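You operate a simulated robot arm through the tools that you are given. There is no shell and no other tool. Be economical: measure what you need, move in short steps, check, and stop when the job is done.

Carry out the task below with a simulated robot arm. There is one attempt and no reset: what you move stays moved.

TASK
Tilt the screen fully back, then pump 20 mL back from the trough bag through valves 20 and 1.
Fine: the mode is PUMP BACK; the run ends at DONE.

It is judged by the outcome, as a careful person would: the job done as asked, and still so three seconds after it is handed in. It fails if anything else is knocked over, pushed out of place, dropped, spilled or broken.

THE ROBOT
A 7-joint arm with a two-finger parallel gripper, fixed in place. Base frame: the origin is at the foot of the arm, x ahead of it, y to its left, z up; the work surface is at about z = 76. Lengths are in cm, angles in degrees, forces in N, time in s.
Its first joint turns from -166.0 to 166.0 degrees. Payload 3.43 kg.
The tool frame sits at the grasp point between the pads (the TCP): z along the fingers, y along the line on which they close. The tips reach 3 cm beyond it. Largest opening 9.4 cm; finger width 2.8, thickness 1; the body of the gripper, 5 by 9.6 cm, starts 5.5 cm behind the TCP.
Orientation is told as [roll, pitch, yaw] about the base's x, y, z axes, in that order, counted from this pose: with the fingers straight down and closing along the base's y, the tool's x points along the base's -x, its y along +y and its z along -z.

THE INTERFACE
- The arm moves only by the tool jog_arm. Its argument "increments" is a list of rows, each an object (a shift or turn left out is 0, a gripper value left out holds the last) with "claw": the gripper command, from -1 (shut) to 1 (fully open), values between in proportion; "xyz": the shift along the tool's x, y, z in units of 300 mm (1.0 is 300 mm), a list of three; "rotation": the turn, a rotation vector about the tool's x, y, z in units of 45 degrees (1.0 is 45 degrees), a list of three. In form: [{"claw": claw, "xyz": [dx, dy, dz], "rotation": [rx, ry, rz]}, ...]. A call has 1 to 10 rows; each row is the pose to reach, as a shift and turn from the pose commanded when the call began, along the tool's axes at that moment. A call with a number of a shift or a turn outside -1 to 1 is refused whole. Rows are played at 5 a second. More than 5 cm and 8.6 degrees between two rows, or a gripper value outside its range, and nothing of the call is played. A pose out of reach is approached as far as the arm can. The call stops where the force on the tool passes 90 N (or 10 N more than at its start, if that is more) or the arm is blocked; 0.2 s more then pass. Each finger travels about 4.5 cm/s and halts on what it meets, pressing with about 39 N; the grip force reading is that of the motor and also rises with nothing between the fingers. The clock runs only during rows and for 0.2 s after the last one: add rows that repeat a pose to give the fingers time. It gives the time, the measured TCP pose, the force on the tool (base axes), the opening and the grip force at its end, in the units of the frame above (readings bear some noise), with the torque about the TCP (base axes, N m) and any sound that the robot's microphone picked up.
- Cameras (640 x 400 px; columns grow to the right, rows downward): "scene" is fixed at [40.52, 65.11, 184.34]; the picture's right is [-0.87, -0.50, 0.00], its down [-0.35, 0.61, -0.72] and it looks along [0.36, -0.62, -0.70] (base axes); focal length 337 px, centre (320, 200). "wrist" rides on the gripper at [7.6, 1.4, -10.2] in the tool frame; the picture's right is [-0.18, 0.98, 0.00], its down [-0.75, -0.14, -0.64] and it looks along [-0.63, -0.12, 0.77] (tool axes); focal length 243 px, centre (320, 200). There is no depth. A picture from a camera that has moved, and an enlarged one, comes with that camera's place and axes in the base frame and with its lens. The place of the scene camera against the robot may be out by one fixed shift of up to 1.2 cm in any direction.
- get_image(camera): a new picture of that camera. It takes no simulated time.
- raise_lower(by): slides the trunk up (or, below 0, down) by that many cm; the arm rides with it, the base frame stays. It gives what a move gives, with no picture.
- close_up(camera, box): a new picture of the part [left, top, right, bottom] of that camera's present view, enlarged. It takes no simulated time.
- job_done(): hands the job in; it is judged then, once.

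Work in short steps. Places have to be worked out from the pictures, the camera data and where the tool is seen: move nearer, look again, correct. Check each grasp and each placing, and mend what went wrong. You have 120 turns and 76 pictures in all, those below and enlarged ones among them. Open the gripper and draw the arm clear of the work before you hand the job in, unless the task says otherwise; then end with one line.

The tools are called by a JSON object that holds its "api" and its "payload". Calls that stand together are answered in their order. jog_arm: Moves the arm, as the interface text tells. Its arguments: {"type":"object","properties":{"increments":{"type":"array","items":{"type":"object","properties":{"claw":{"type":"number"},"xyz":{"type":"array","items":{"type":"number"}},"rotation":{"type":"array","items":{"type":"number"}}}}}},"required":["increments"]} The other tools are called the same way: raise_lower (by) slides the trunk up or down; get_image (camera) takes a picture; close_up (camera, box) takes an enlarged picture of a part of a camera's view; job_done () hands the job in.

At the start:

```text
time_s: 0.0
tool_pos: [50.55, -21.21, 145.64]
tcp_rot: [0.0, 0.1, 0.1]
ft_force: [-0.8, 0.2, -0.4]
torque: [-0.02, 0.0, 0.01]
opening: 9.4
gripper_force: 0.1
trunk travel left (down, up): [-42.5, 6.5]
```

scene: 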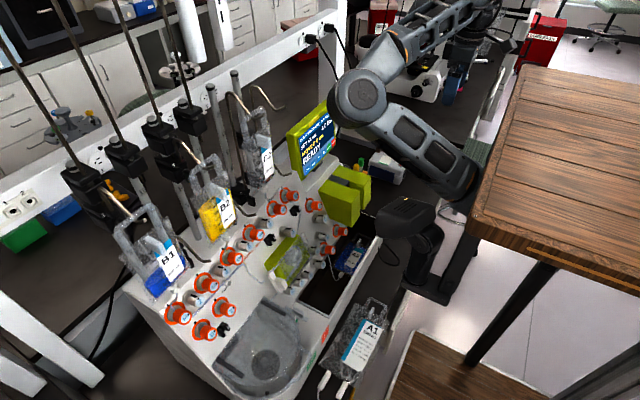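
wrist: 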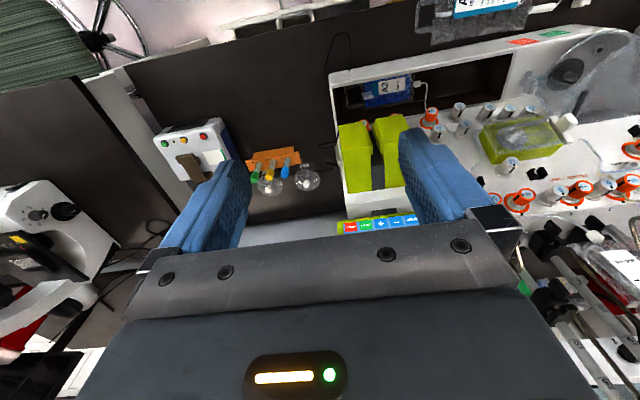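

The scene shows an apheresis-like machine with a screen, valves and bags. I look closer at the screen and the valves.

{"api": "close_up", "payload": {"camera": "scene", "box": [270, 90, 390, 165]}}

{"api": "close_up", "payload": {"camera": "scene", "box": [150, 180, 360, 311]}}

{"api": "close_up", "payload": {"camera": "scene", "box": [280, 220, 420, 400]}}

```text
5.33 times, centred on (330, 128) of scene
camera zoom: at [40.52, 65.11, 184.34], right [-0.87, -0.5, 0.0], down [-0.35, 0.61, -0.72], along [0.36, -0.62, -0.7], focal length 1798 px, centre (267, 587)
```

zoom: 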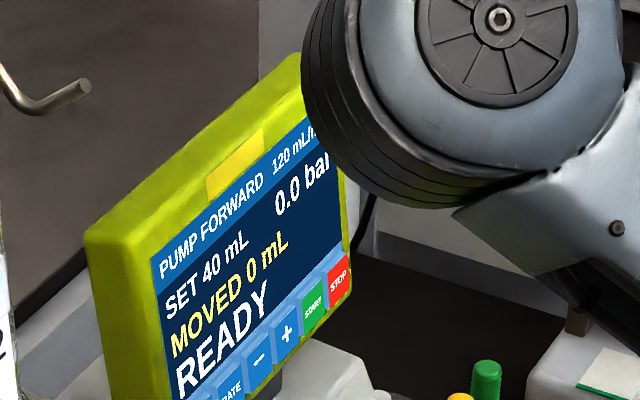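

```text
3.05 times, centred on (255, 246) of scene
camera zoom: at [40.52, 65.11, 184.34], right [-0.87, -0.5, 0.0], down [-0.35, 0.61, -0.72], along [0.36, -0.62, -0.7], focal length 1028 px, centre (518, 61)
```

zoom: 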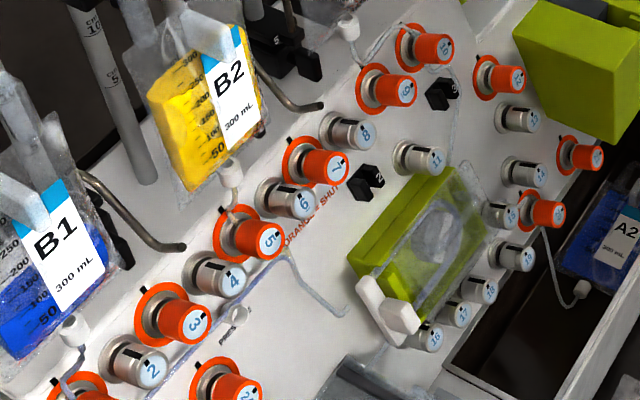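

```text
2.22 times, centred on (350, 310) of scene
camera zoom: at [40.52, 65.11, 184.34], right [-0.87, -0.5, 0.0], down [-0.35, 0.61, -0.72], along [0.36, -0.62, -0.7], focal length 749 px, centre (253, -44)
```

zoom: 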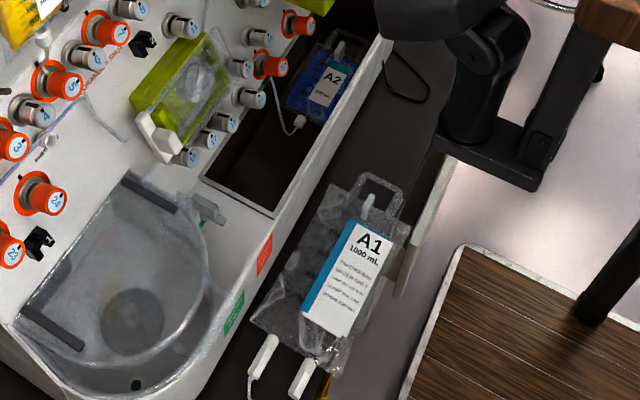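

All orange-marked valves are shut; screen reads PUMP FORWARD, SET 40 mL. I move the gripper toward +y for a wrist view of the valve panel.

{"api": "jog_arm", "payload": {"increments": [{"xyz": [0, 0.16, -0.03]}, {"xyz": [0.03, 0.32, -0.06]}, {"xyz": [0.06, 0.48, -0.1]}, {"xyz": [0.1, 0.64, -0.13]}, {"xyz": [0.15, 0.8, -0.16]}, {"xyz": [0.2, 0.93, -0.2]}, {"xyz": [0.2, 0.93, -0.2]}]}}

{"api": "get_image", "payload": {"camera": "wrist"}}

{"api": "get_image", "payload": {"camera": "scene"}}

```text
refused: row 3 steps farther than a row can; nothing moved
```

```text
70 pictures are left
camera wrist: at [43.1, -19.89, 156.07], right [0.18, 0.98, 0.0], down [0.75, -0.14, 0.64], along [0.63, -0.12, -0.77], focal length 243 px, centre (320, 200)
```

wrist: 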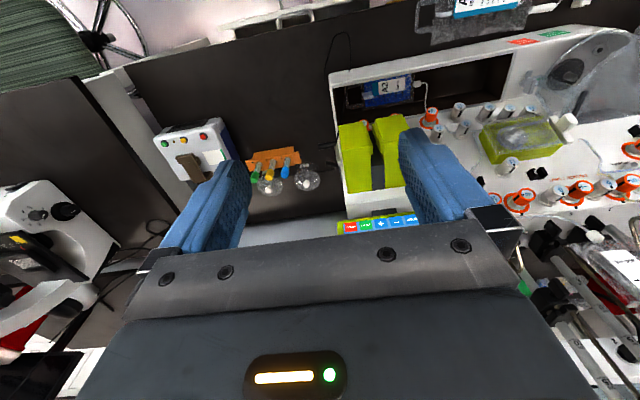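

```text
69 pictures are left
```

scene: 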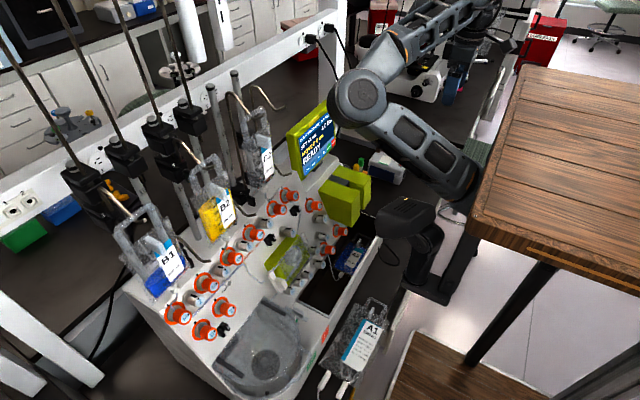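

The steps were a hair too large; I resend with smaller steps.

{"api": "jog_arm", "payload": {"increments": [{"xyz": [0.03, 0.13, -0.03]}, {"xyz": [0.06, 0.26, -0.06]}, {"xyz": [0.09, 0.39, -0.09]}, {"xyz": [0.12, 0.52, -0.12]}, {"xyz": [0.15, 0.65, -0.15]}, {"xyz": [0.18, 0.78, -0.18]}, {"xyz": [0.2, 0.9, -0.2]}, {"xyz": [0.2, 0.9, -0.2]}]}}

{"api": "get_image", "payload": {"camera": "wrist"}}

```text
time_s: 1.1
tool_pos: [45.13, -8.6, 149.4]
tcp_rot: [1.1, -0.9, -13.0]
ft_force: [0.8, -0.2, 0.1]
torque: [0.01, 0.0, 0.02]
opening: 9.41
gripper_force: 0.0
trunk travel left (down, up): [-42.5, 6.5]
stopped in row 5: the arm was blocked; the commanded pose is now the measured one
```

```text
68 pictures are left
camera wrist: at [37.96, -5.76, 159.66], right [0.4, 0.92, 0.02], down [0.69, -0.32, 0.65], along [0.6, -0.24, -0.76], focal length 243 px, centre (320, 200)
```

wrist: 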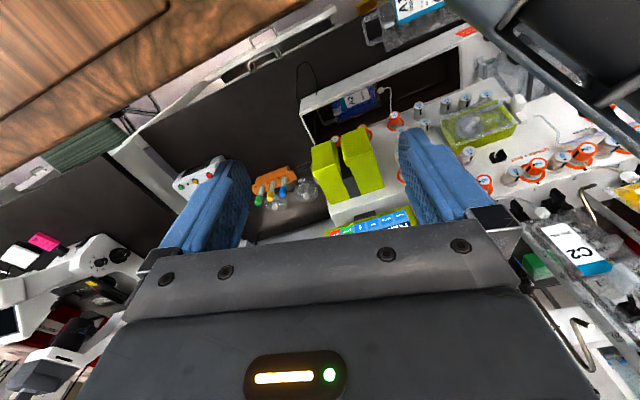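

{"api": "get_image", "payload": {"camera": "scene"}}

```text
67 pictures are left
```

scene: 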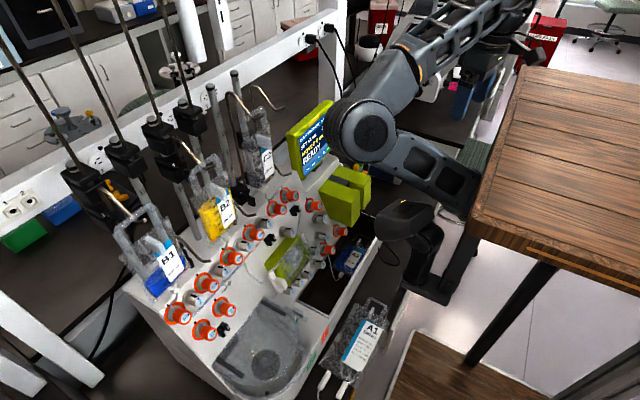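

The arm reported blocked; I zoom in to understand the arm's configuration and what it touched.

{"api": "close_up", "payload": {"camera": "scene", "box": [290, 0, 610, 200]}}

{"api": "close_up", "payload": {"camera": "scene", "box": [300, 150, 540, 300]}}

```text
2.00 times, centred on (450, 100) of scene
camera zoom: at [40.52, 65.11, 184.34], right [-0.87, -0.5, 0.0], down [-0.35, 0.61, -0.72], along [0.36, -0.62, -0.7], focal length 674 px, centre (60, 400)
```

zoom: 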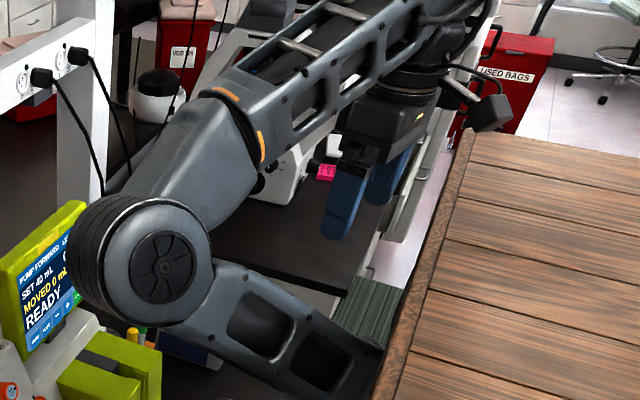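

```text
2.67 times, centred on (420, 225) of scene
camera zoom: at [40.52, 65.11, 184.34], right [-0.87, -0.5, 0.0], down [-0.35, 0.61, -0.72], along [0.36, -0.62, -0.7], focal length 899 px, centre (53, 133)
```

zoom: 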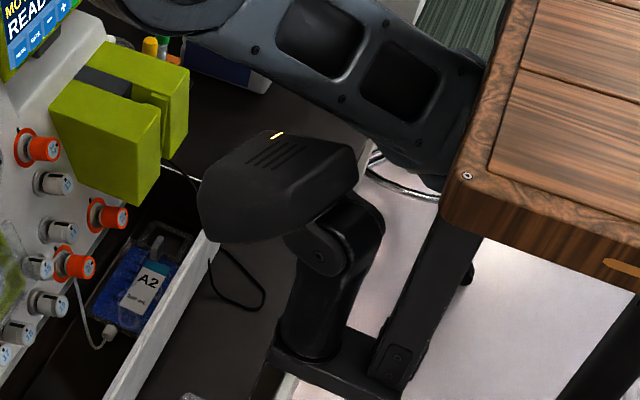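

The arm folds back over itself near x=45, so probably it was too close in. I move outward (+x) first and restore the yaw, then sideways.

{"api": "jog_arm", "payload": {"increments": [{"xyz": [-0.1, 0.0, 0.0], "rotation": [0, 0, 0]}, {"xyz": [-0.2, 0, 0.0], "rotation": [0, 0, -0.1]}, {"xyz": [-0.3, 0, 0.0], "rotation": [0, 0, -0.2]}, {"xyz": [-0.4, 0, 0.0], "rotation": [0, 0, -0.29]}, {"xyz": [-0.4, 0, 0.0], "rotation": [0, 0, -0.29]}]}}

```text
time_s: 2.3
tool_pos: [56.41, -12.02, 149.62]
tcp_rot: [1.0, -1.3, -1.5]
ft_force: [-0.1, -0.4, 0.8]
torque: [-0.02, -0.01, 0.07]
opening: 9.42
gripper_force: 0.1
trunk travel left (down, up): [-42.5, 6.5]
```

Good, it moved freely. Now sideways toward +y in small steps.

{"api": "jog_arm", "payload": {"increments": [{"xyz": [0, 0.1, 0]}, {"xyz": [0, 0.2, 0]}, {"xyz": [0, 0.3, 0]}, {"xyz": [0, 0.4, 0]}, {"xyz": [0, 0.5, 0]}, {"xyz": [0, 0.6, 0]}, {"xyz": [0, 0.7, 0]}, {"xyz": [0, 0.8, 0]}, {"xyz": [0, 0.8, 0]}]}}

{"api": "get_image", "payload": {"camera": "wrist"}}

```text
time_s: 2.9
tool_pos: [54.91, -11.35, 149.78]
tcp_rot: [1.5, -1.6, -11.8]
ft_force: [-0.3, 0.5, 0.0]
torque: [0.03, -0.03, 0.01]
opening: 9.38
gripper_force: 0.1
trunk travel left (down, up): [-42.5, 6.5]
stopped in row 2: the arm was blocked; the commanded pose is now the measured one
```

```text
64 pictures are left
camera wrist: at [47.45, -8.7, 159.96], right [0.38, 0.92, 0.03], down [0.69, -0.31, 0.66], along [0.62, -0.23, -0.75], focal length 243 px, centre (320, 200)
```

wrist: 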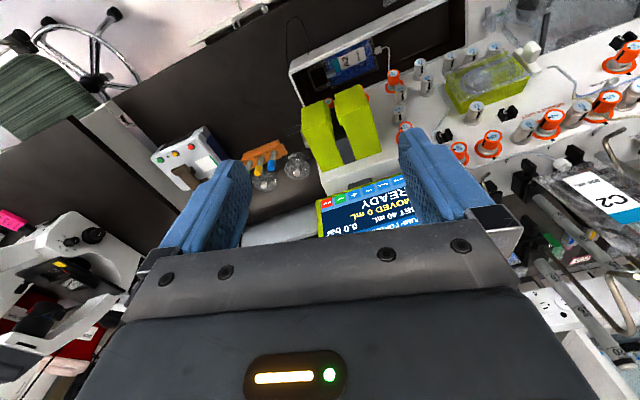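

Blocked again. I check the scene to see whether the upper arm meets that black camera stalk.

{"api": "close_up", "payload": {"camera": "scene", "box": [250, 0, 640, 300]}}

```text
1.33 times, centred on (445, 150) of scene
camera zoom: at [40.52, 65.11, 184.34], right [-0.87, -0.5, 0.0], down [-0.35, 0.61, -0.72], along [0.36, -0.62, -0.7], focal length 450 px, centre (153, 267)
```

zoom: 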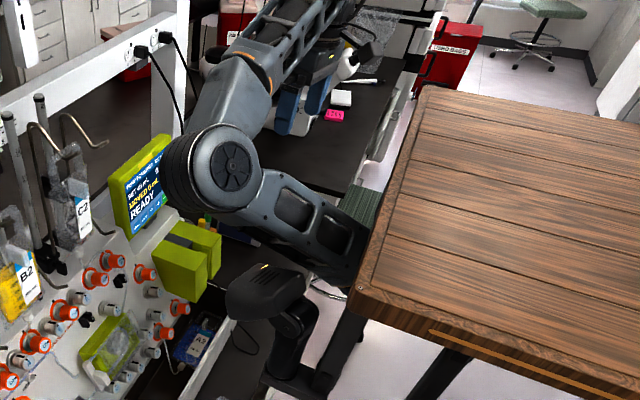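

I'd like clearance for the elbow; I raise the trunk a little and look again.

{"api": "raise_lower", "payload": {"by": 6}}

{"api": "get_image", "payload": {"camera": "scene"}}

```text
time_s: 3.9
tool_pos: [54.92, -11.41, 155.78]
tcp_rot: [1.6, -1.6, -11.8]
ft_force: [-0.7, 0.2, 0.2]
torque: [0.0, 0.03, 0.02]
opening: 9.42
gripper_force: 0.0
trunk travel left (down, up): [-48.5, 0.5]
```

```text
62 pictures are left
```

scene: 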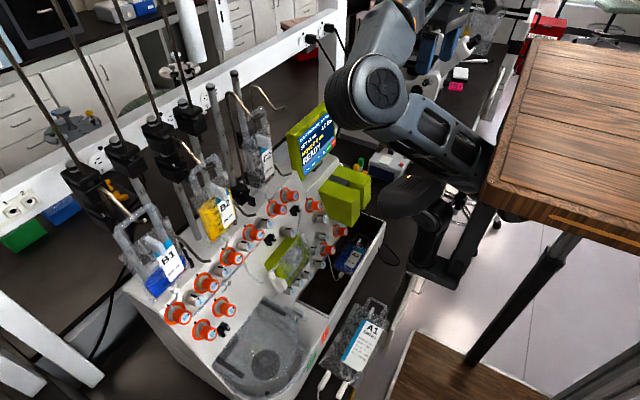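

The trunk carries a tabletop and a camera stalk with it; the elbow was meeting that stalk at about (48,26,144). From here I use the wrist camera zoomed on the valves.

{"api": "close_up", "payload": {"camera": "wrist", "box": [300, 0, 460, 100]}}

{"api": "close_up", "payload": {"camera": "wrist", "box": [440, 0, 640, 160]}}

{"api": "close_up", "payload": {"camera": "scene", "box": [150, 250, 250, 345]}}

{"api": "close_up", "payload": {"camera": "scene", "box": [260, 180, 370, 290]}}

```text
4.00 times, centred on (380, 50) of wrist
camera zoom: at [47.49, -8.64, 165.94], right [0.38, 0.92, 0.03], down [0.69, -0.31, 0.66], along [0.62, -0.23, -0.75], focal length 970 px, centre (80, 800)
```

zoom: 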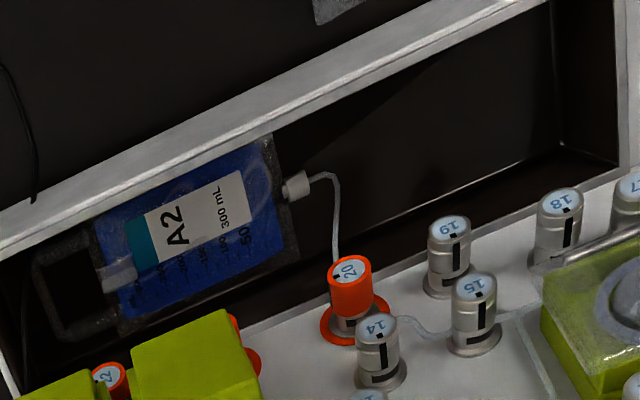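

```text
2.50 times, centred on (540, 80) of wrist
camera zoom: at [47.49, -8.64, 165.94], right [0.38, 0.92, 0.03], down [0.69, -0.31, 0.66], along [0.62, -0.23, -0.75], focal length 606 px, centre (-230, 500)
```

zoom: 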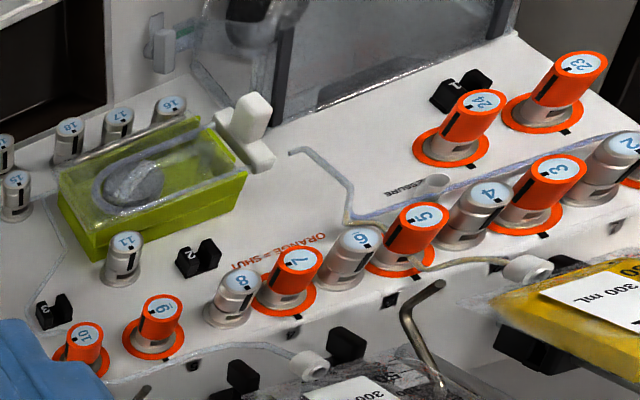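

```text
4.21 times, centred on (200, 298) of scene
camera zoom: at [40.52, 65.11, 184.34], right [-0.87, -0.5, 0.0], down [-0.35, 0.61, -0.72], along [0.36, -0.62, -0.7], focal length 1420 px, centre (825, -210)
```

zoom: 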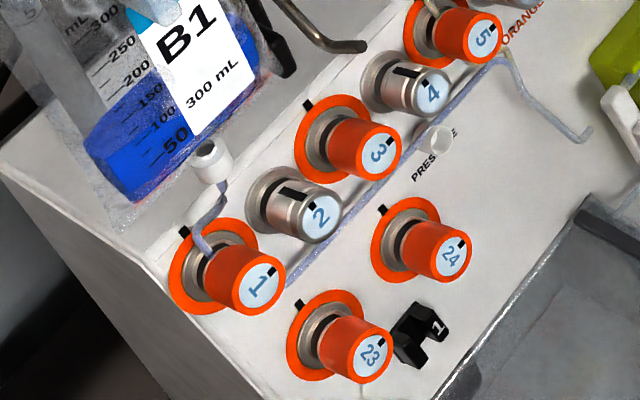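

```text
3.64 times, centred on (315, 235) of scene
camera zoom: at [40.52, 65.11, 184.34], right [-0.87, -0.5, 0.0], down [-0.35, 0.61, -0.72], along [0.36, -0.62, -0.7], focal length 1226 px, centre (338, 73)
```

zoom: 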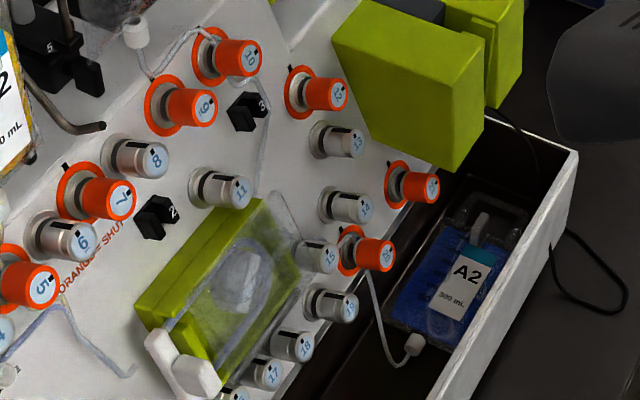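

Knob ticks show shut = tick toward -y (right), open = tick toward +x; so opening is a quarter turn counter-clockwise. The upper arm meets the stalk when swinging left, so a lower trunk (steeper upper arm) should help; I lower by 16 and look.

{"api": "raise_lower", "payload": {"by": -16}}

{"api": "get_image", "payload": {"camera": "scene"}}

{"api": "get_image", "payload": {"camera": "wrist"}}

```text
time_s: 5.7
tool_pos: [54.92, -11.28, 139.79]
tcp_rot: [1.6, -1.5, -11.7]
ft_force: [-0.1, 0.5, -0.7]
torque: [-0.01, 0.01, 0.01]
opening: 9.43
gripper_force: 0.1
trunk travel left (down, up): [-32.5, 16.5]
```

```text
57 pictures are left
```

scene: 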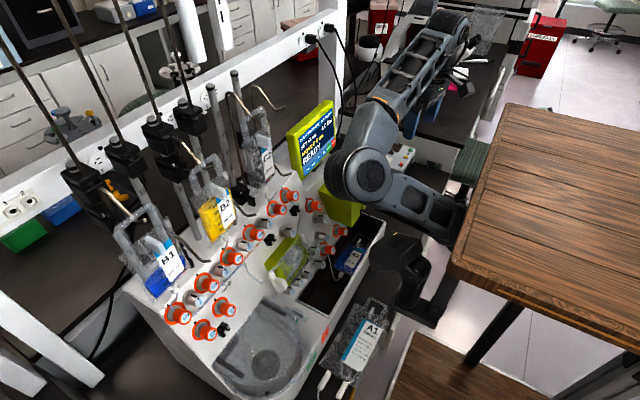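

```text
56 pictures are left
camera wrist: at [47.49, -8.63, 149.95], right [0.38, 0.92, 0.03], down [0.69, -0.3, 0.66], along [0.62, -0.23, -0.75], focal length 243 px, centre (320, 200)
```

wrist: 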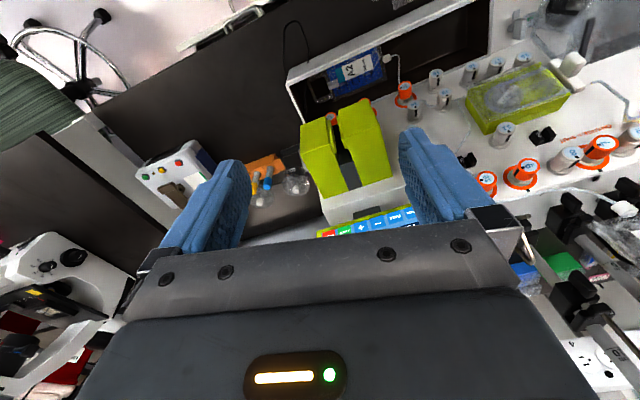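

I now zoom on the screen to find its size, tilt and mount.

{"api": "close_up", "payload": {"camera": "scene", "box": [270, 90, 370, 190]}}

{"api": "close_up", "payload": {"camera": "wrist", "box": [290, 90, 450, 250]}}

```text
4.00 times, centred on (320, 140) of scene
camera zoom: at [40.52, 65.11, 184.34], right [-0.87, -0.5, 0.0], down [-0.35, 0.61, -0.72], along [0.36, -0.62, -0.7], focal length 1349 px, centre (320, 440)
```

zoom: 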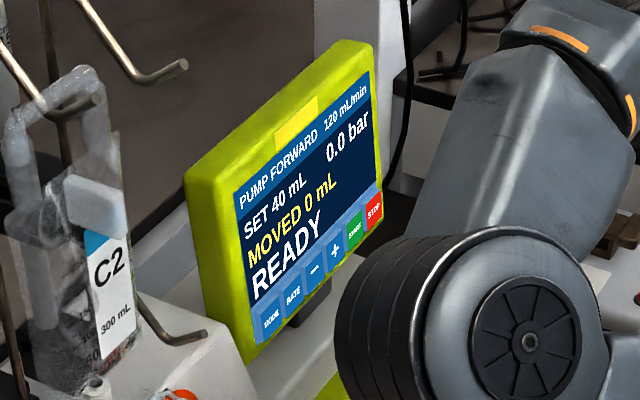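

```text
2.50 times, centred on (370, 170) of wrist
camera zoom: at [47.49, -8.63, 149.95], right [0.38, 0.92, 0.03], down [0.69, -0.3, 0.66], along [0.62, -0.23, -0.75], focal length 606 px, centre (195, 275)
```

zoom: 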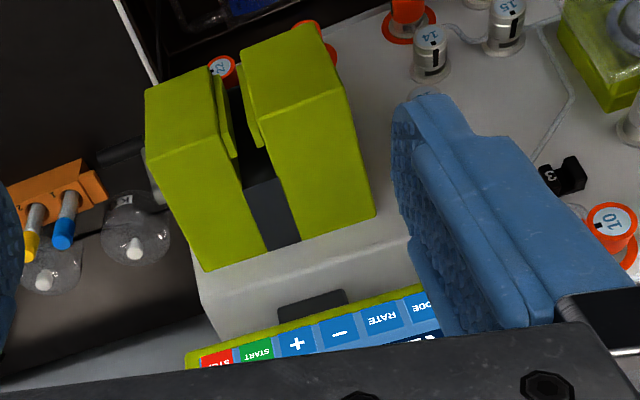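

Screen is nearly vertical at x≈88, y from about -24 to -3, z 110–129. I straighten yaw while moving forward, closing the fingers.

{"api": "jog_arm", "payload": {"increments": [{"claw": -1, "xyz": [-0.05, 0, 0], "rotation": [0, 0, -0.08]}, {"xyz": [-0.1, 0, 0], "rotation": [0, 0, -0.16]}, {"xyz": [-0.15, 0, 0], "rotation": [-0.02, 0.02, -0.24]}, {"xyz": [-0.2, 0, 0], "rotation": [-0.04, 0.03, -0.26]}, {"xyz": [-0.2, 0, 0], "rotation": [-0.04, 0.03, -0.26]}]}}

```text
time_s: 6.9
tool_pos: [61.05, -12.43, 139.68]
tcp_rot: [2.3, 0.2, 0.4]
ft_force: [0.3, 0.2, -0.7]
torque: [-0.04, 0.01, 0.02]
opening: 0.0
gripper_force: 10.5
trunk travel left (down, up): [-32.5, 16.5]
```

Now pitch the tool forward 45° in place.

{"api": "jog_arm", "payload": {"increments": [{"rotation": [0.05, -0.17, 0]}, {"rotation": [0.05, -0.34, 0]}, {"rotation": [0.05, -0.51, 0]}, {"rotation": [0.05, -0.68, 0]}, {"rotation": [0.05, -0.85, 0]}, {"rotation": [0.05, -1.0, 0]}, {"rotation": [0.05, -1.0, 0]}]}}

{"api": "get_image", "payload": {"camera": "wrist"}}

{"api": "get_image", "payload": {"camera": "scene"}}

```text
time_s: 8.5
tool_pos: [60.67, -13.22, 139.71]
tcp_rot: [0.6, -44.9, -3.0]
ft_force: [0.0, 0.2, -0.3]
torque: [-0.01, 0.01, 0.01]
opening: 0.0
gripper_force: 32.8
trunk travel left (down, up): [-32.5, 16.5]
```

```text
53 pictures are left
camera wrist: at [48.2, -11.31, 141.73], right [0.18, 0.97, 0.14], down [0.07, -0.15, 0.99], along [0.98, -0.16, -0.1], focal length 243 px, centre (320, 200)
```

wrist: 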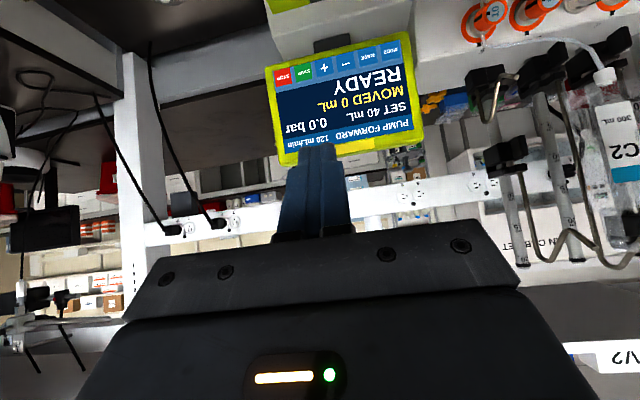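

```text
52 pictures are left
```

scene: 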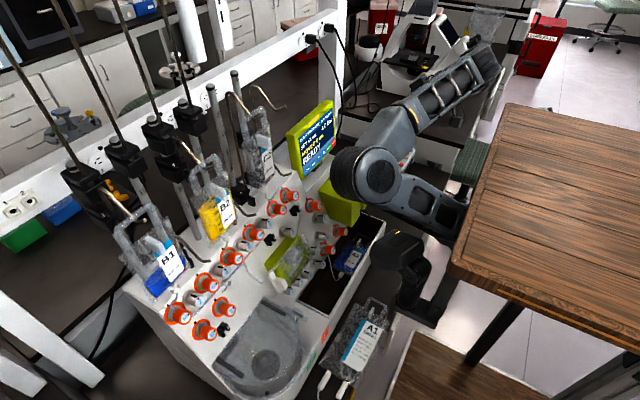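

Clear view: screen centre is about (88,-11,121), top edge z≈130. I advance the closed fingertips to just ahead of the upper part.

{"api": "jog_arm", "payload": {"increments": [{"xyz": [-0.04, 0.02, 0.14], "rotation": [0, 0, -0.03]}, {"xyz": [-0.08, 0.04, 0.28], "rotation": [0, 0, -0.06]}, {"xyz": [-0.12, 0.06, 0.42], "rotation": [0, 0, -0.06]}, {"xyz": [-0.17, 0.08, 0.55], "rotation": [0, 0, -0.06]}, {"xyz": [-0.213, 0.095, 0.66], "rotation": [0, 0, -0.06]}, {"xyz": [-0.213, 0.095, 0.66], "rotation": [0, 0, -0.06]}]}}

{"api": "get_image", "payload": {"camera": "wrist"}}

{"api": "get_image", "payload": {"camera": "scene"}}

```text
time_s: 10.1
tool_pos: [78.47, -12.71, 131.31]
tcp_rot: [0.3, -46.8, -2.6]
ft_force: [0.2, 0.6, 0.0]
torque: [0.0, 0.0, -0.02]
opening: 0.0
gripper_force: 33.5
trunk travel left (down, up): [-32.5, 16.5]
stopped in row 6: the arm was blocked; the commanded pose is now the measured one
```

```text
51 pictures are left
camera wrist: at [65.89, -10.83, 132.97], right [0.17, 0.98, 0.14], down [0.04, -0.15, 0.99], along [0.98, -0.16, -0.07], focal length 243 px, centre (320, 200)
```

wrist: 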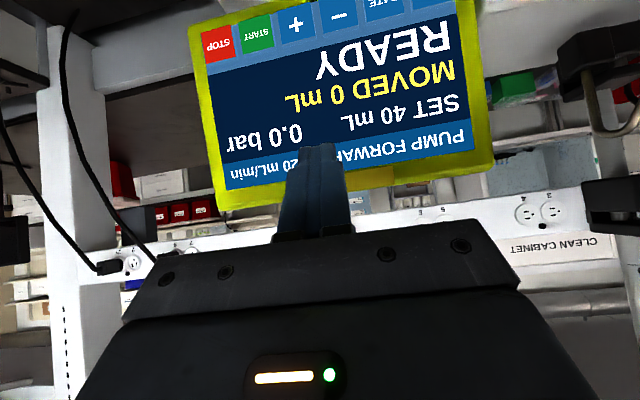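

```text
50 pictures are left
```

scene: 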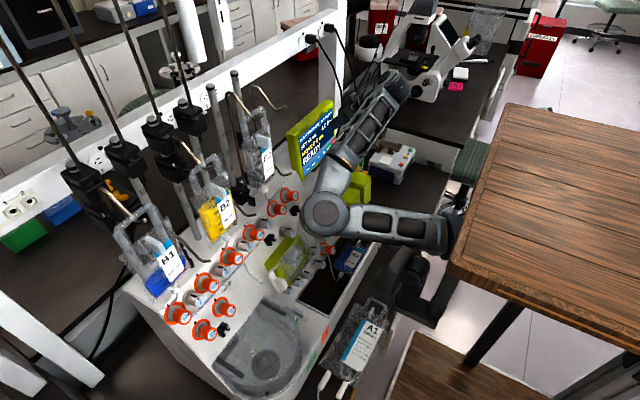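

Blocked once more without tool force: the flattening upper arm rests over the stalk. I back off and raise the tool, then lower the trunk so the upper arm stands steeper.

{"api": "jog_arm", "payload": {"increments": [{"xyz": [-0.08, 0, -0.11]}, {"xyz": [-0.16, 0, -0.22]}, {"xyz": [-0.24, 0, -0.33]}, {"xyz": [-0.32, 0, -0.44]}, {"xyz": [-0.32, 0, -0.44]}]}}

{"api": "raise_lower", "payload": {"by": -17}}

{"api": "get_image", "payload": {"camera": "scene"}}

```text
time_s: 11.3
tool_pos: [75.34, -12.05, 147.44]
tcp_rot: [0.0, -46.4, -1.8]
ft_force: [0.6, -0.1, -0.6]
torque: [-0.02, -0.01, -0.01]
opening: 0.0
gripper_force: 32.6
trunk travel left (down, up): [-32.5, 16.5]
```

```text
time_s: 13.2
tool_pos: [75.27, -12.22, 130.35]
tcp_rot: [-0.1, -46.6, -2.0]
ft_force: [0.0, -0.8, 0.5]
torque: [0.01, -0.03, 0.02]
opening: 0.01
gripper_force: 32.9
trunk travel left (down, up): [-15.5, 33.5]
```

```text
49 pictures are left
```

scene: 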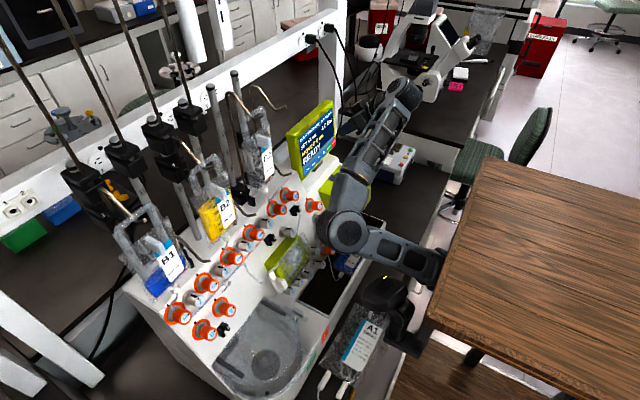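

The arm now clears the stalk. I advance toward the screen's upper part.

{"api": "jog_arm", "payload": {"increments": [{"xyz": [-0.05, 0.006, 0.076]}, {"xyz": [-0.1, 0.012, 0.15]}, {"xyz": [-0.147, 0.017, 0.227]}, {"xyz": [-0.147, 0.017, 0.227]}]}}

{"api": "get_image", "payload": {"camera": "wrist"}}

```text
time_s: 14.2
tool_pos: [83.15, -11.95, 128.69]
tcp_rot: [-0.2, -46.6, -1.8]
ft_force: [-3.0, 0.3, 1.5]
torque: [0.02, -0.03, 0.03]
opening: 0.03
gripper_force: 32.6
trunk travel left (down, up): [-15.5, 33.5]
```

```text
48 pictures are left
camera wrist: at [70.6, -10.19, 130.31], right [0.16, 0.98, 0.13], down [0.05, -0.14, 0.99], along [0.99, -0.15, -0.07], focal length 243 px, centre (320, 200)
```

wrist: 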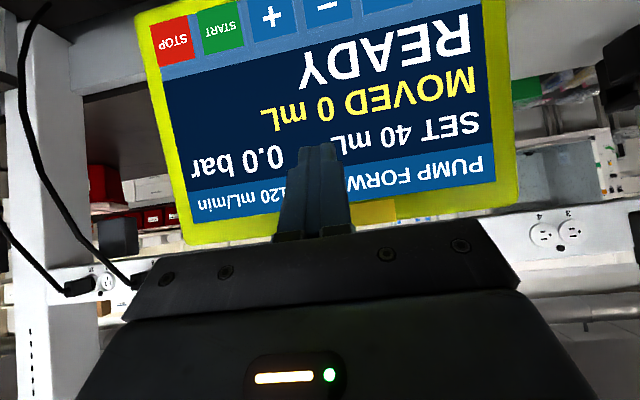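

Light contact (3 N). I push on in +x, watching the force.

{"api": "jog_arm", "payload": {"increments": [{"xyz": [-0.035, 0, 0.044]}, {"xyz": [-0.07, 0, 0.088]}, {"xyz": [-0.103, 0, 0.132]}, {"xyz": [-0.103, 0, 0.132]}]}}

{"api": "get_image", "payload": {"camera": "wrist"}}

```text
time_s: 15.2
tool_pos: [88.11, -12.11, 128.24]
tcp_rot: [-0.1, -46.6, -1.9]
ft_force: [0.5, -0.1, 0.7]
torque: [0.02, 0.0, -0.01]
opening: 0.0
gripper_force: 32.8
trunk travel left (down, up): [-15.5, 33.5]
```

```text
47 pictures are left
camera wrist: at [75.61, -10.35, 129.96], right [0.16, 0.98, 0.13], down [0.05, -0.14, 0.99], along [0.99, -0.15, -0.07], focal length 243 px, centre (320, 200)
```

wrist: 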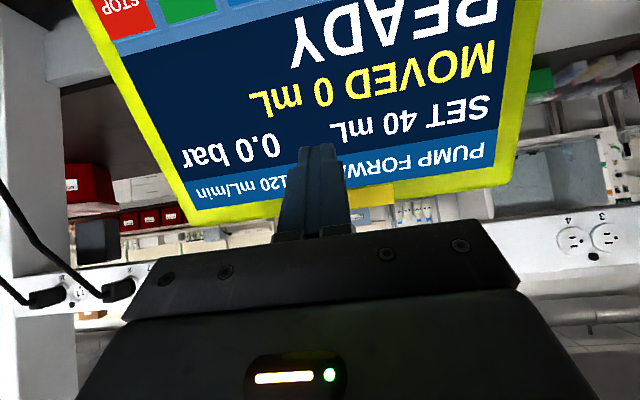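

It tilts freely. I continue, following its arc slightly downward.

{"api": "jog_arm", "payload": {"increments": [{"xyz": [-0.022, 0, 0.052]}, {"xyz": [-0.043, 0, 0.103]}, {"xyz": [-0.064, 0, 0.155]}, {"xyz": [-0.064, 0, 0.155]}]}}

{"api": "get_image", "payload": {"camera": "wrist"}}

{"api": "close_up", "payload": {"camera": "scene", "box": [240, 80, 400, 180]}}

```text
time_s: 15.8
tool_pos: [89.13, -12.32, 128.37]
tcp_rot: [0.7, -46.5, -2.8]
ft_force: [-53.2, 11.4, 9.5]
torque: [0.13, 0.28, 0.49]
opening: 0.0
gripper_force: 32.8
trunk travel left (down, up): [-15.5, 33.5]
stopped in row 2: the force on the tool passed its limit at 123 N (the readings are from after the stop); the commanded pose is now the measured one
```

```text
46 pictures are left
camera wrist: at [76.56, -10.38, 129.96], right [0.17, 0.98, 0.14], down [0.05, -0.15, 0.99], along [0.98, -0.16, -0.07], focal length 243 px, centre (320, 200)
```

wrist: 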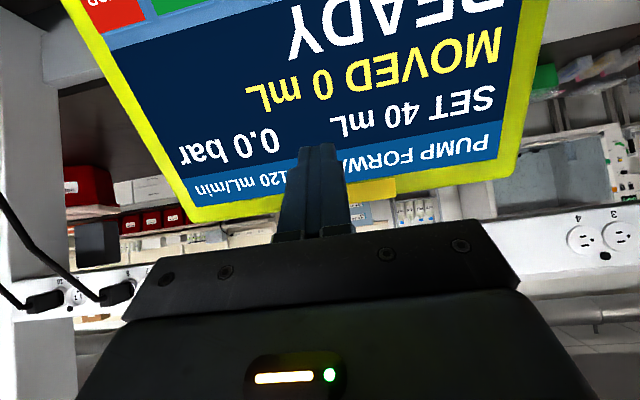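

```text
4.00 times, centred on (320, 130) of scene
camera zoom: at [40.52, 65.11, 184.34], right [-0.87, -0.5, 0.0], down [-0.35, 0.61, -0.72], along [0.36, -0.62, -0.7], focal length 1349 px, centre (320, 480)
```

zoom: 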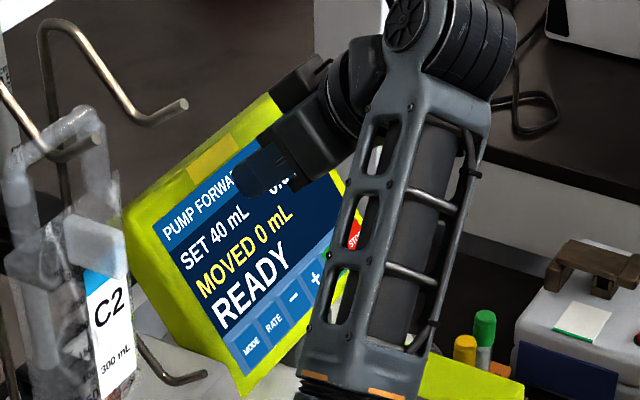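

Hard stop met (force limit), so the screen should be fully back. I back off and check that it stays.

{"api": "jog_arm", "payload": {"increments": [{"xyz": [0.046, 0, -0.048]}, {"xyz": [0.092, 0, -0.096]}, {"xyz": [0.183, 0, -0.194]}, {"xyz": [0.27, 0, -0.29]}, {"xyz": [0.27, 0, -0.29]}]}}

{"api": "get_image", "payload": {"camera": "wrist"}}

{"api": "get_image", "payload": {"camera": "scene"}}

```text
time_s: 17.1
tool_pos: [76.24, -16.43, 128.06]
tcp_rot: [0.5, -46.3, -8.3]
ft_force: [0.7, 0.7, 0.2]
torque: [-0.05, 0.01, -0.05]
opening: 0.01
gripper_force: 32.7
trunk travel left (down, up): [-15.5, 33.5]
stopped in row 5: the arm was blocked; the commanded pose is now the measured one
```

```text
44 pictures are left
camera wrist: at [63.92, -13.39, 129.77], right [0.26, 0.96, 0.14], down [0.03, -0.15, 0.99], along [0.96, -0.25, -0.07], focal length 243 px, centre (320, 200)
```

wrist: 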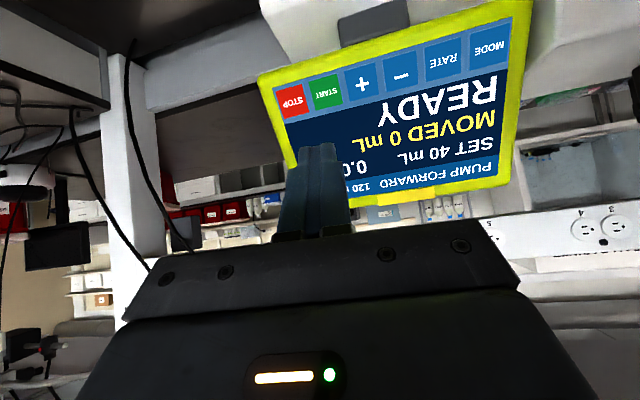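

```text
43 pictures are left
```

scene: 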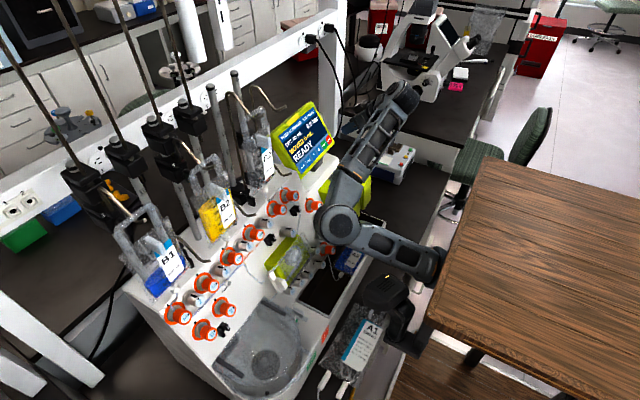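

Screen stays back (about 22°). Button row works out at x≈88, z≈117: MODE y≈-2.5 … "−" y≈-10 … STOP y≈-21.5. I go to a spot ahead of "−" and restore yaw.

{"api": "jog_arm", "payload": {"increments": [{"xyz": [0.024, 0.06, 0.078], "rotation": [-0.03, 0, -0.03]}, {"xyz": [0.047, 0.12, 0.156], "rotation": [-0.066, 0, -0.063]}, {"xyz": [0.07, 0.18, 0.234], "rotation": [-0.1, 0, -0.095]}, {"xyz": [0.094, 0.24, 0.312], "rotation": [-0.133, 0, -0.127]}, {"xyz": [0.094, 0.24, 0.312], "rotation": [-0.133, 0, -0.127]}]}}

{"api": "get_image", "payload": {"camera": "wrist"}}

```text
time_s: 18.6
tool_pos: [80.91, -13.02, 120.19]
tcp_rot: [1.4, -47.3, -3.6]
ft_force: [-0.5, 0.4, -0.1]
torque: [-0.03, 0.01, -0.06]
opening: 0.0
gripper_force: 33.1
trunk travel left (down, up): [-15.5, 33.5]
stopped in row 5: the arm was blocked; the commanded pose is now the measured one
```

```text
42 pictures are left
camera wrist: at [68.53, -10.98, 121.68], right [0.17, 0.97, 0.15], down [0.03, -0.16, 0.99], along [0.98, -0.16, -0.06], focal length 243 px, centre (320, 200)
```

wrist: 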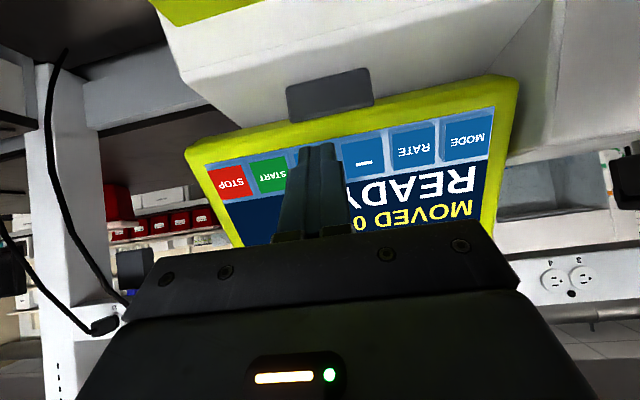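

Blocked by the stalk again as the arm went lower. I check clearance of stalk and tabletop above the bench and bag A1 before lowering further.

{"api": "close_up", "payload": {"camera": "scene", "box": [290, 180, 530, 400]}}

```text
1.82 times, centred on (410, 290) of scene
camera zoom: at [40.52, 65.11, 184.34], right [-0.87, -0.5, 0.0], down [-0.35, 0.61, -0.72], along [0.36, -0.62, -0.7], focal length 613 px, centre (156, 36)
```

zoom: 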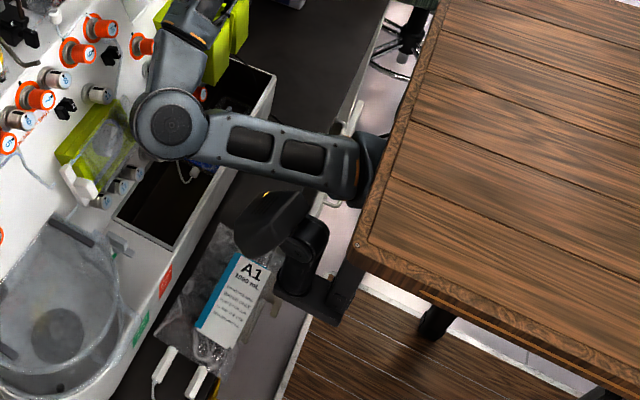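

The stalk's base is around z≈102, the bench at 76, so lowering 13 more is safe. I lift the tool first, then lower the trunk.

{"api": "jog_arm", "payload": {"increments": [{"xyz": [-0.074, 0, -0.091]}, {"xyz": [-0.148, 0, -0.182]}, {"xyz": [-0.222, 0.03, -0.273], "rotation": [-0.059, 0, -0.054]}, {"xyz": [-0.297, 0.06, -0.365], "rotation": [-0.059, 0, -0.054]}, {"xyz": [-0.297, 0.06, -0.365], "rotation": [-0.059, 0, -0.054]}]}}

{"api": "raise_lower", "payload": {"by": -13}}

{"api": "get_image", "payload": {"camera": "scene"}}

```text
time_s: 19.8
tool_pos: [79.88, -10.79, 134.23]
tcp_rot: [0.8, -46.8, 0.7]
ft_force: [-0.3, -0.6, -0.2]
torque: [-0.05, -0.01, 0.01]
opening: 0.01
gripper_force: 32.8
trunk travel left (down, up): [-15.5, 33.5]
```

```text
time_s: 21.3
tool_pos: [79.88, -10.94, 120.98]
tcp_rot: [0.9, -46.8, 0.6]
ft_force: [0.0, -0.3, 0.0]
torque: [0.04, -0.02, 0.03]
opening: 0.0
gripper_force: 32.7
trunk travel left (down, up): [-2.5, 46.5]
```

```text
40 pictures are left
```

scene: 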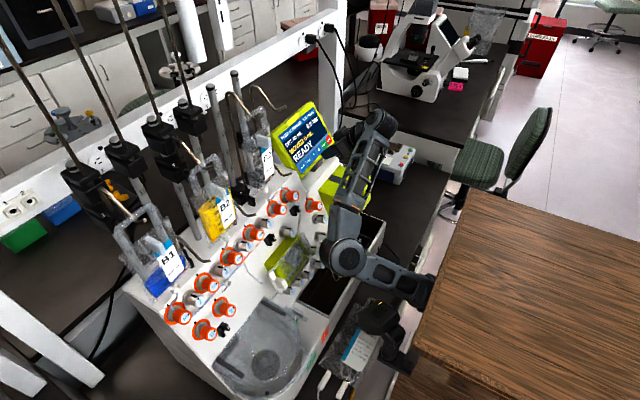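

Now line up ahead of "−".

{"api": "jog_arm", "payload": {"increments": [{"xyz": [0.006, 0.015, 0.054]}, {"xyz": [0.013, 0.03, 0.108]}, {"xyz": [0.013, 0.03, 0.108]}]}}

{"api": "get_image", "payload": {"camera": "wrist"}}

```text
time_s: 22.1
tool_pos: [81.93, -9.98, 118.46]
tcp_rot: [0.8, -46.8, 0.3]
ft_force: [-2.0, -0.8, 1.3]
torque: [0.0, -0.06, 0.01]
opening: 0.0
gripper_force: 32.8
trunk travel left (down, up): [-2.5, 46.5]
heard: click
```

```text
39 pictures are left
camera wrist: at [69.34, -8.87, 120.08], right [0.11, 0.98, 0.15], down [0.05, -0.15, 0.99], along [0.99, -0.1, -0.06], focal length 243 px, centre (320, 200)
```

wrist: 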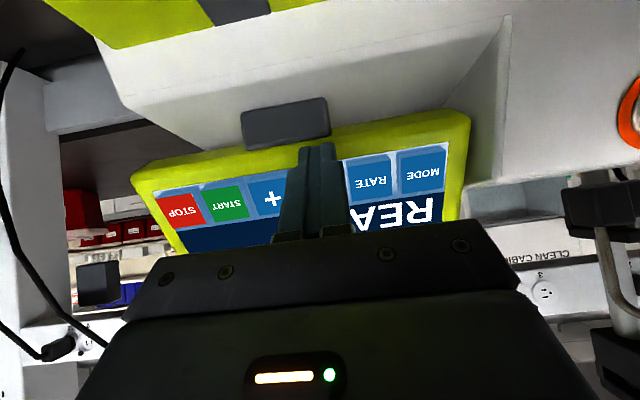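

A click: the "−" seems pressed. I back off a little and read the screen.

{"api": "jog_arm", "payload": {"increments": [{"xyz": [0.0, 0, -0.07]}, {"xyz": [0.0, 0, -0.07]}]}}

{"api": "close_up", "payload": {"camera": "scene", "box": [260, 90, 360, 190]}}

```text
time_s: 22.7
tool_pos: [80.47, -9.94, 119.85]
tcp_rot: [0.9, -46.7, 0.6]
ft_force: [0.6, -0.6, 0.3]
torque: [0.0, 0.0, -0.01]
opening: 0.01
gripper_force: 32.8
trunk travel left (down, up): [-2.5, 46.5]
```

```text
4.00 times, centred on (310, 140) of scene
camera zoom: at [40.52, 65.11, 184.34], right [-0.87, -0.5, 0.0], down [-0.35, 0.61, -0.72], along [0.36, -0.62, -0.7], focal length 1349 px, centre (360, 440)
```

zoom: 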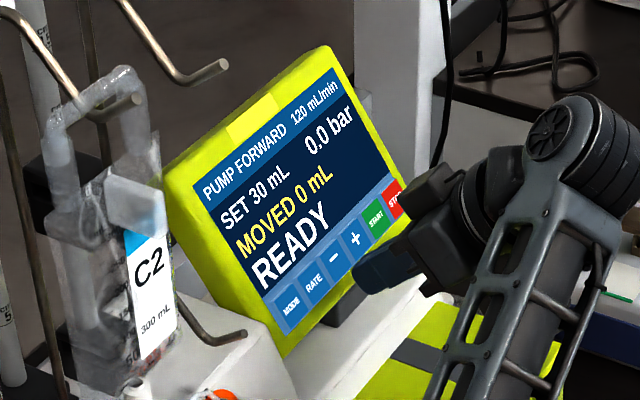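

SET went 40→30. One more "−" press, then back off.

{"api": "jog_arm", "payload": {"increments": [{"xyz": [0, 0, 0.035]}, {"xyz": [0, 0, 0.072]}, {"xyz": [0, 0, 0.0]}, {"xyz": [0, 0, 0.0]}]}}

```text
time_s: 23.7
tool_pos: [80.68, -9.98, 120.08]
tcp_rot: [0.9, -46.8, 0.6]
ft_force: [-0.5, -0.7, 0.2]
torque: [0.01, 0.03, 0.01]
opening: 0.0
gripper_force: 33.0
trunk travel left (down, up): [-2.5, 46.5]
```

No click; I press again holding a bit longer.

{"api": "jog_arm", "payload": {"increments": [{"xyz": [0, 0, 0.035]}, {"xyz": [0, 0, 0.075]}, {"xyz": [0, 0, 0.085]}, {"xyz": [0, 0, 0.085]}]}}

```text
time_s: 24.7
tool_pos: [82.28, -10.0, 118.4]
tcp_rot: [0.8, -46.9, 0.5]
ft_force: [-10.9, 0.6, 17.4]
torque: [-0.03, -0.46, 0.06]
opening: 0.01
gripper_force: 33.4
trunk travel left (down, up): [-2.5, 46.5]
heard: click
```

Click. Back off, shift +7.5 cm in y to MODE, and check the readout.

{"api": "jog_arm", "payload": {"increments": [{"xyz": [0, 0, -0.05]}, {"xyz": [0, 0, -0.08]}, {"xyz": [0, 0.12, -0.08]}, {"xyz": [0, 0.25, -0.08]}, {"xyz": [0, 0.25, -0.08]}]}}

{"api": "close_up", "payload": {"camera": "scene", "box": [260, 90, 360, 190]}}

{"api": "get_image", "payload": {"camera": "wrist"}}

```text
time_s: 26.1
tool_pos: [79.29, -8.43, 120.37]
tcp_rot: [1.7, -47.3, -7.1]
ft_force: [1.2, 0.5, 0.3]
torque: [-0.02, -0.02, -0.03]
opening: 0.01
gripper_force: 32.9
trunk travel left (down, up): [-2.5, 46.5]
stopped in row 5: the arm was blocked; the commanded pose is now the measured one
```

```text
4.00 times, centred on (310, 140) of scene
camera zoom: at [40.52, 65.11, 184.34], right [-0.87, -0.5, 0.0], down [-0.35, 0.61, -0.72], along [0.36, -0.62, -0.7], focal length 1349 px, centre (360, 440)
```

zoom: 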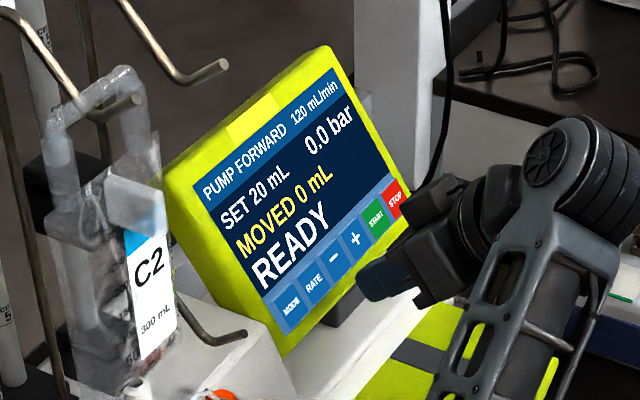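

```text
36 pictures are left
camera wrist: at [66.97, -5.86, 121.87], right [0.22, 0.96, 0.16], down [0.02, -0.16, 0.99], along [0.97, -0.22, -0.06], focal length 243 px, centre (320, 200)
```

wrist: 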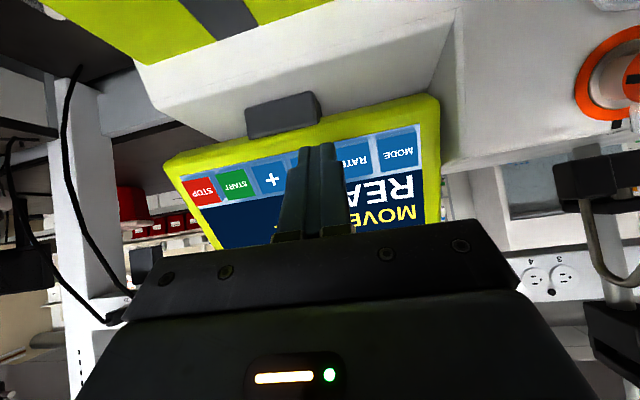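

SET is 20 now. The arm was blocked again moving +y; I zoom on the upper arm and stalk to see what exactly touches.

{"api": "close_up", "payload": {"camera": "scene", "box": [310, 220, 450, 380]}}

```text
2.50 times, centred on (380, 300) of scene
camera zoom: at [40.52, 65.11, 184.34], right [-0.87, -0.5, 0.0], down [-0.35, 0.61, -0.72], along [0.36, -0.62, -0.7], focal length 843 px, centre (170, -50)
```

zoom: 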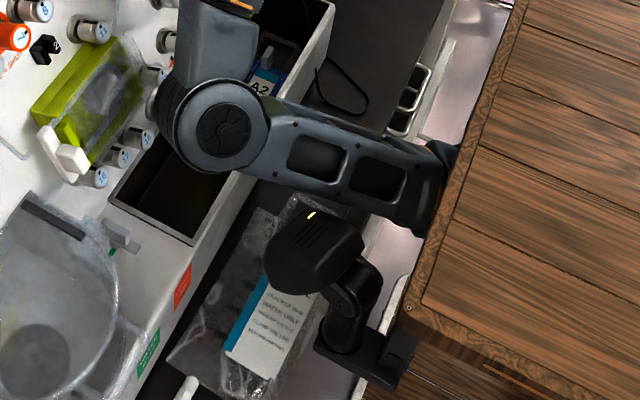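

The link's side abuts the stalk head, so J1 can't swing left while the elbow is low. I raise the tool well up (elbow above the head) and then try moving left.

{"api": "jog_arm", "payload": {"increments": [{"xyz": [-0.1, 0, -0.1]}, {"xyz": [-0.2, 0, -0.2]}, {"xyz": [-0.3, 0, -0.3]}, {"xyz": [-0.4, 0, -0.4]}, {"xyz": [-0.5, 0, -0.5]}, {"xyz": [-0.6, 0, -0.6]}, {"xyz": [-0.7, 0, -0.65]}, {"xyz": [-0.7, 0, -0.65], "rotation": [-0.1, 0, -0.1]}, {"xyz": [-0.7, 0, -0.65], "rotation": [-0.1, 0, -0.1]}]}}

{"api": "get_image", "payload": {"camera": "scene"}}

```text
time_s: 28.3
tool_pos: [88.95, -6.07, 129.98]
tcp_rot: [-1.0, -44.5, 1.6]
ft_force: [0.3, 0.0, 0.4]
torque: [0.02, -0.03, 0.03]
opening: 0.01
gripper_force: 33.2
out of reach, approached as far as the arm can: row 3, 4, 5, 6, 7, 8, 9
trunk travel left (down, up): [-2.5, 46.5]
stopped in row 9: the arm was blocked; the commanded pose is now the measured one
```

```text
34 pictures are left
```

scene: 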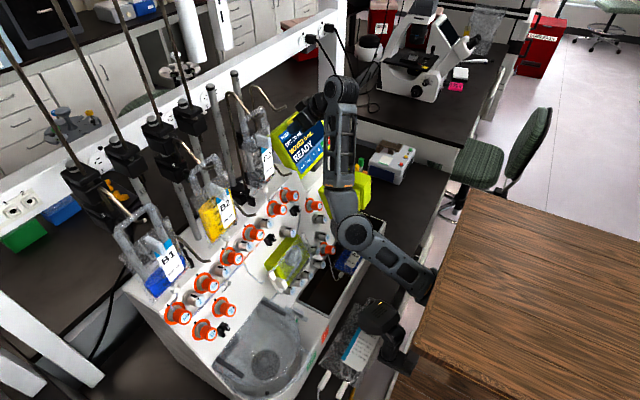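

The arm is at full stretch here, upper arm steep — a good state to swing over the stalk. First I draw the TCP back from the screen while turning the tool to point down.

{"api": "jog_arm", "payload": {"increments": [{"xyz": [0.06, 0, -0.05], "rotation": [0, 0.16, 0]}, {"xyz": [0.12, 0, -0.09], "rotation": [0, 0.32, 0]}, {"xyz": [0.18, 0, -0.135], "rotation": [0, 0.48, 0]}, {"xyz": [0.24, 0, -0.18], "rotation": [0, 0.64, 0]}, {"xyz": [0.3, 0, -0.22], "rotation": [0, 0.8, 0]}, {"xyz": [0.356, 0, -0.256], "rotation": [0, 0.96, 0]}, {"xyz": [0.356, 0, -0.256], "rotation": [0, 0.96, 0]}]}}

{"api": "get_image", "payload": {"camera": "scene"}}

```text
time_s: 28.7
tool_pos: [88.84, -5.56, 127.91]
tcp_rot: [-2.6, -39.3, 2.0]
ft_force: [-57.3, 17.0, 75.4]
torque: [0.49, -1.43, 0.33]
opening: 0.0
gripper_force: 32.5
out of reach, approached as far as the arm can: row 1
trunk travel left (down, up): [-2.5, 46.5]
stopped in row 1: the force on the tool passed its limit at 171 N (the readings are from after the stop); the commanded pose is now the measured one
```

```text
33 pictures are left
```

scene: 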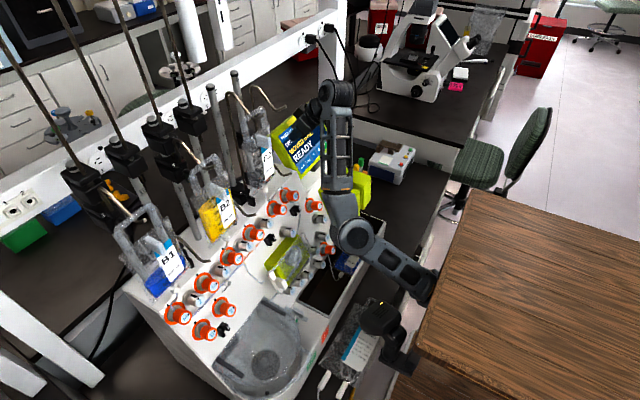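

The tip pressed on the (already back) screen. I pull straight back toward the robot.

{"api": "jog_arm", "payload": {"increments": [{"xyz": [0.05, 0, -0.05]}, {"xyz": [0.1, 0, -0.1]}, {"xyz": [0.185, 0, -0.19]}, {"xyz": [0.27, 0, -0.26]}, {"xyz": [0.27, 0, -0.26]}]}}

{"api": "get_image", "payload": {"camera": "wrist"}}

```text
time_s: 29.9
tool_pos: [79.86, -4.61, 124.82]
tcp_rot: [-4.0, -36.9, 2.8]
ft_force: [0.6, -0.2, -0.4]
torque: [-0.03, 0.01, 0.01]
opening: 0.01
gripper_force: 33.2
out of reach, approached as far as the arm can: row 3, 4, 5
trunk travel left (down, up): [-2.5, 46.5]
```

```text
32 pictures are left
camera wrist: at [67.62, -3.14, 128.53], right [0.14, 0.99, 0.06], down [0.22, -0.09, 0.97], along [0.97, -0.13, -0.23], focal length 243 px, centre (320, 200)
```

wrist: 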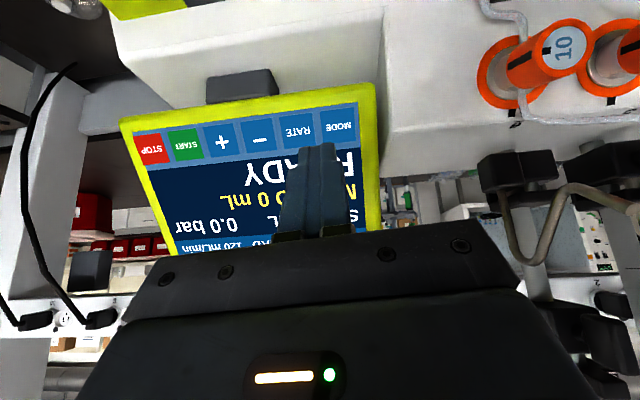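

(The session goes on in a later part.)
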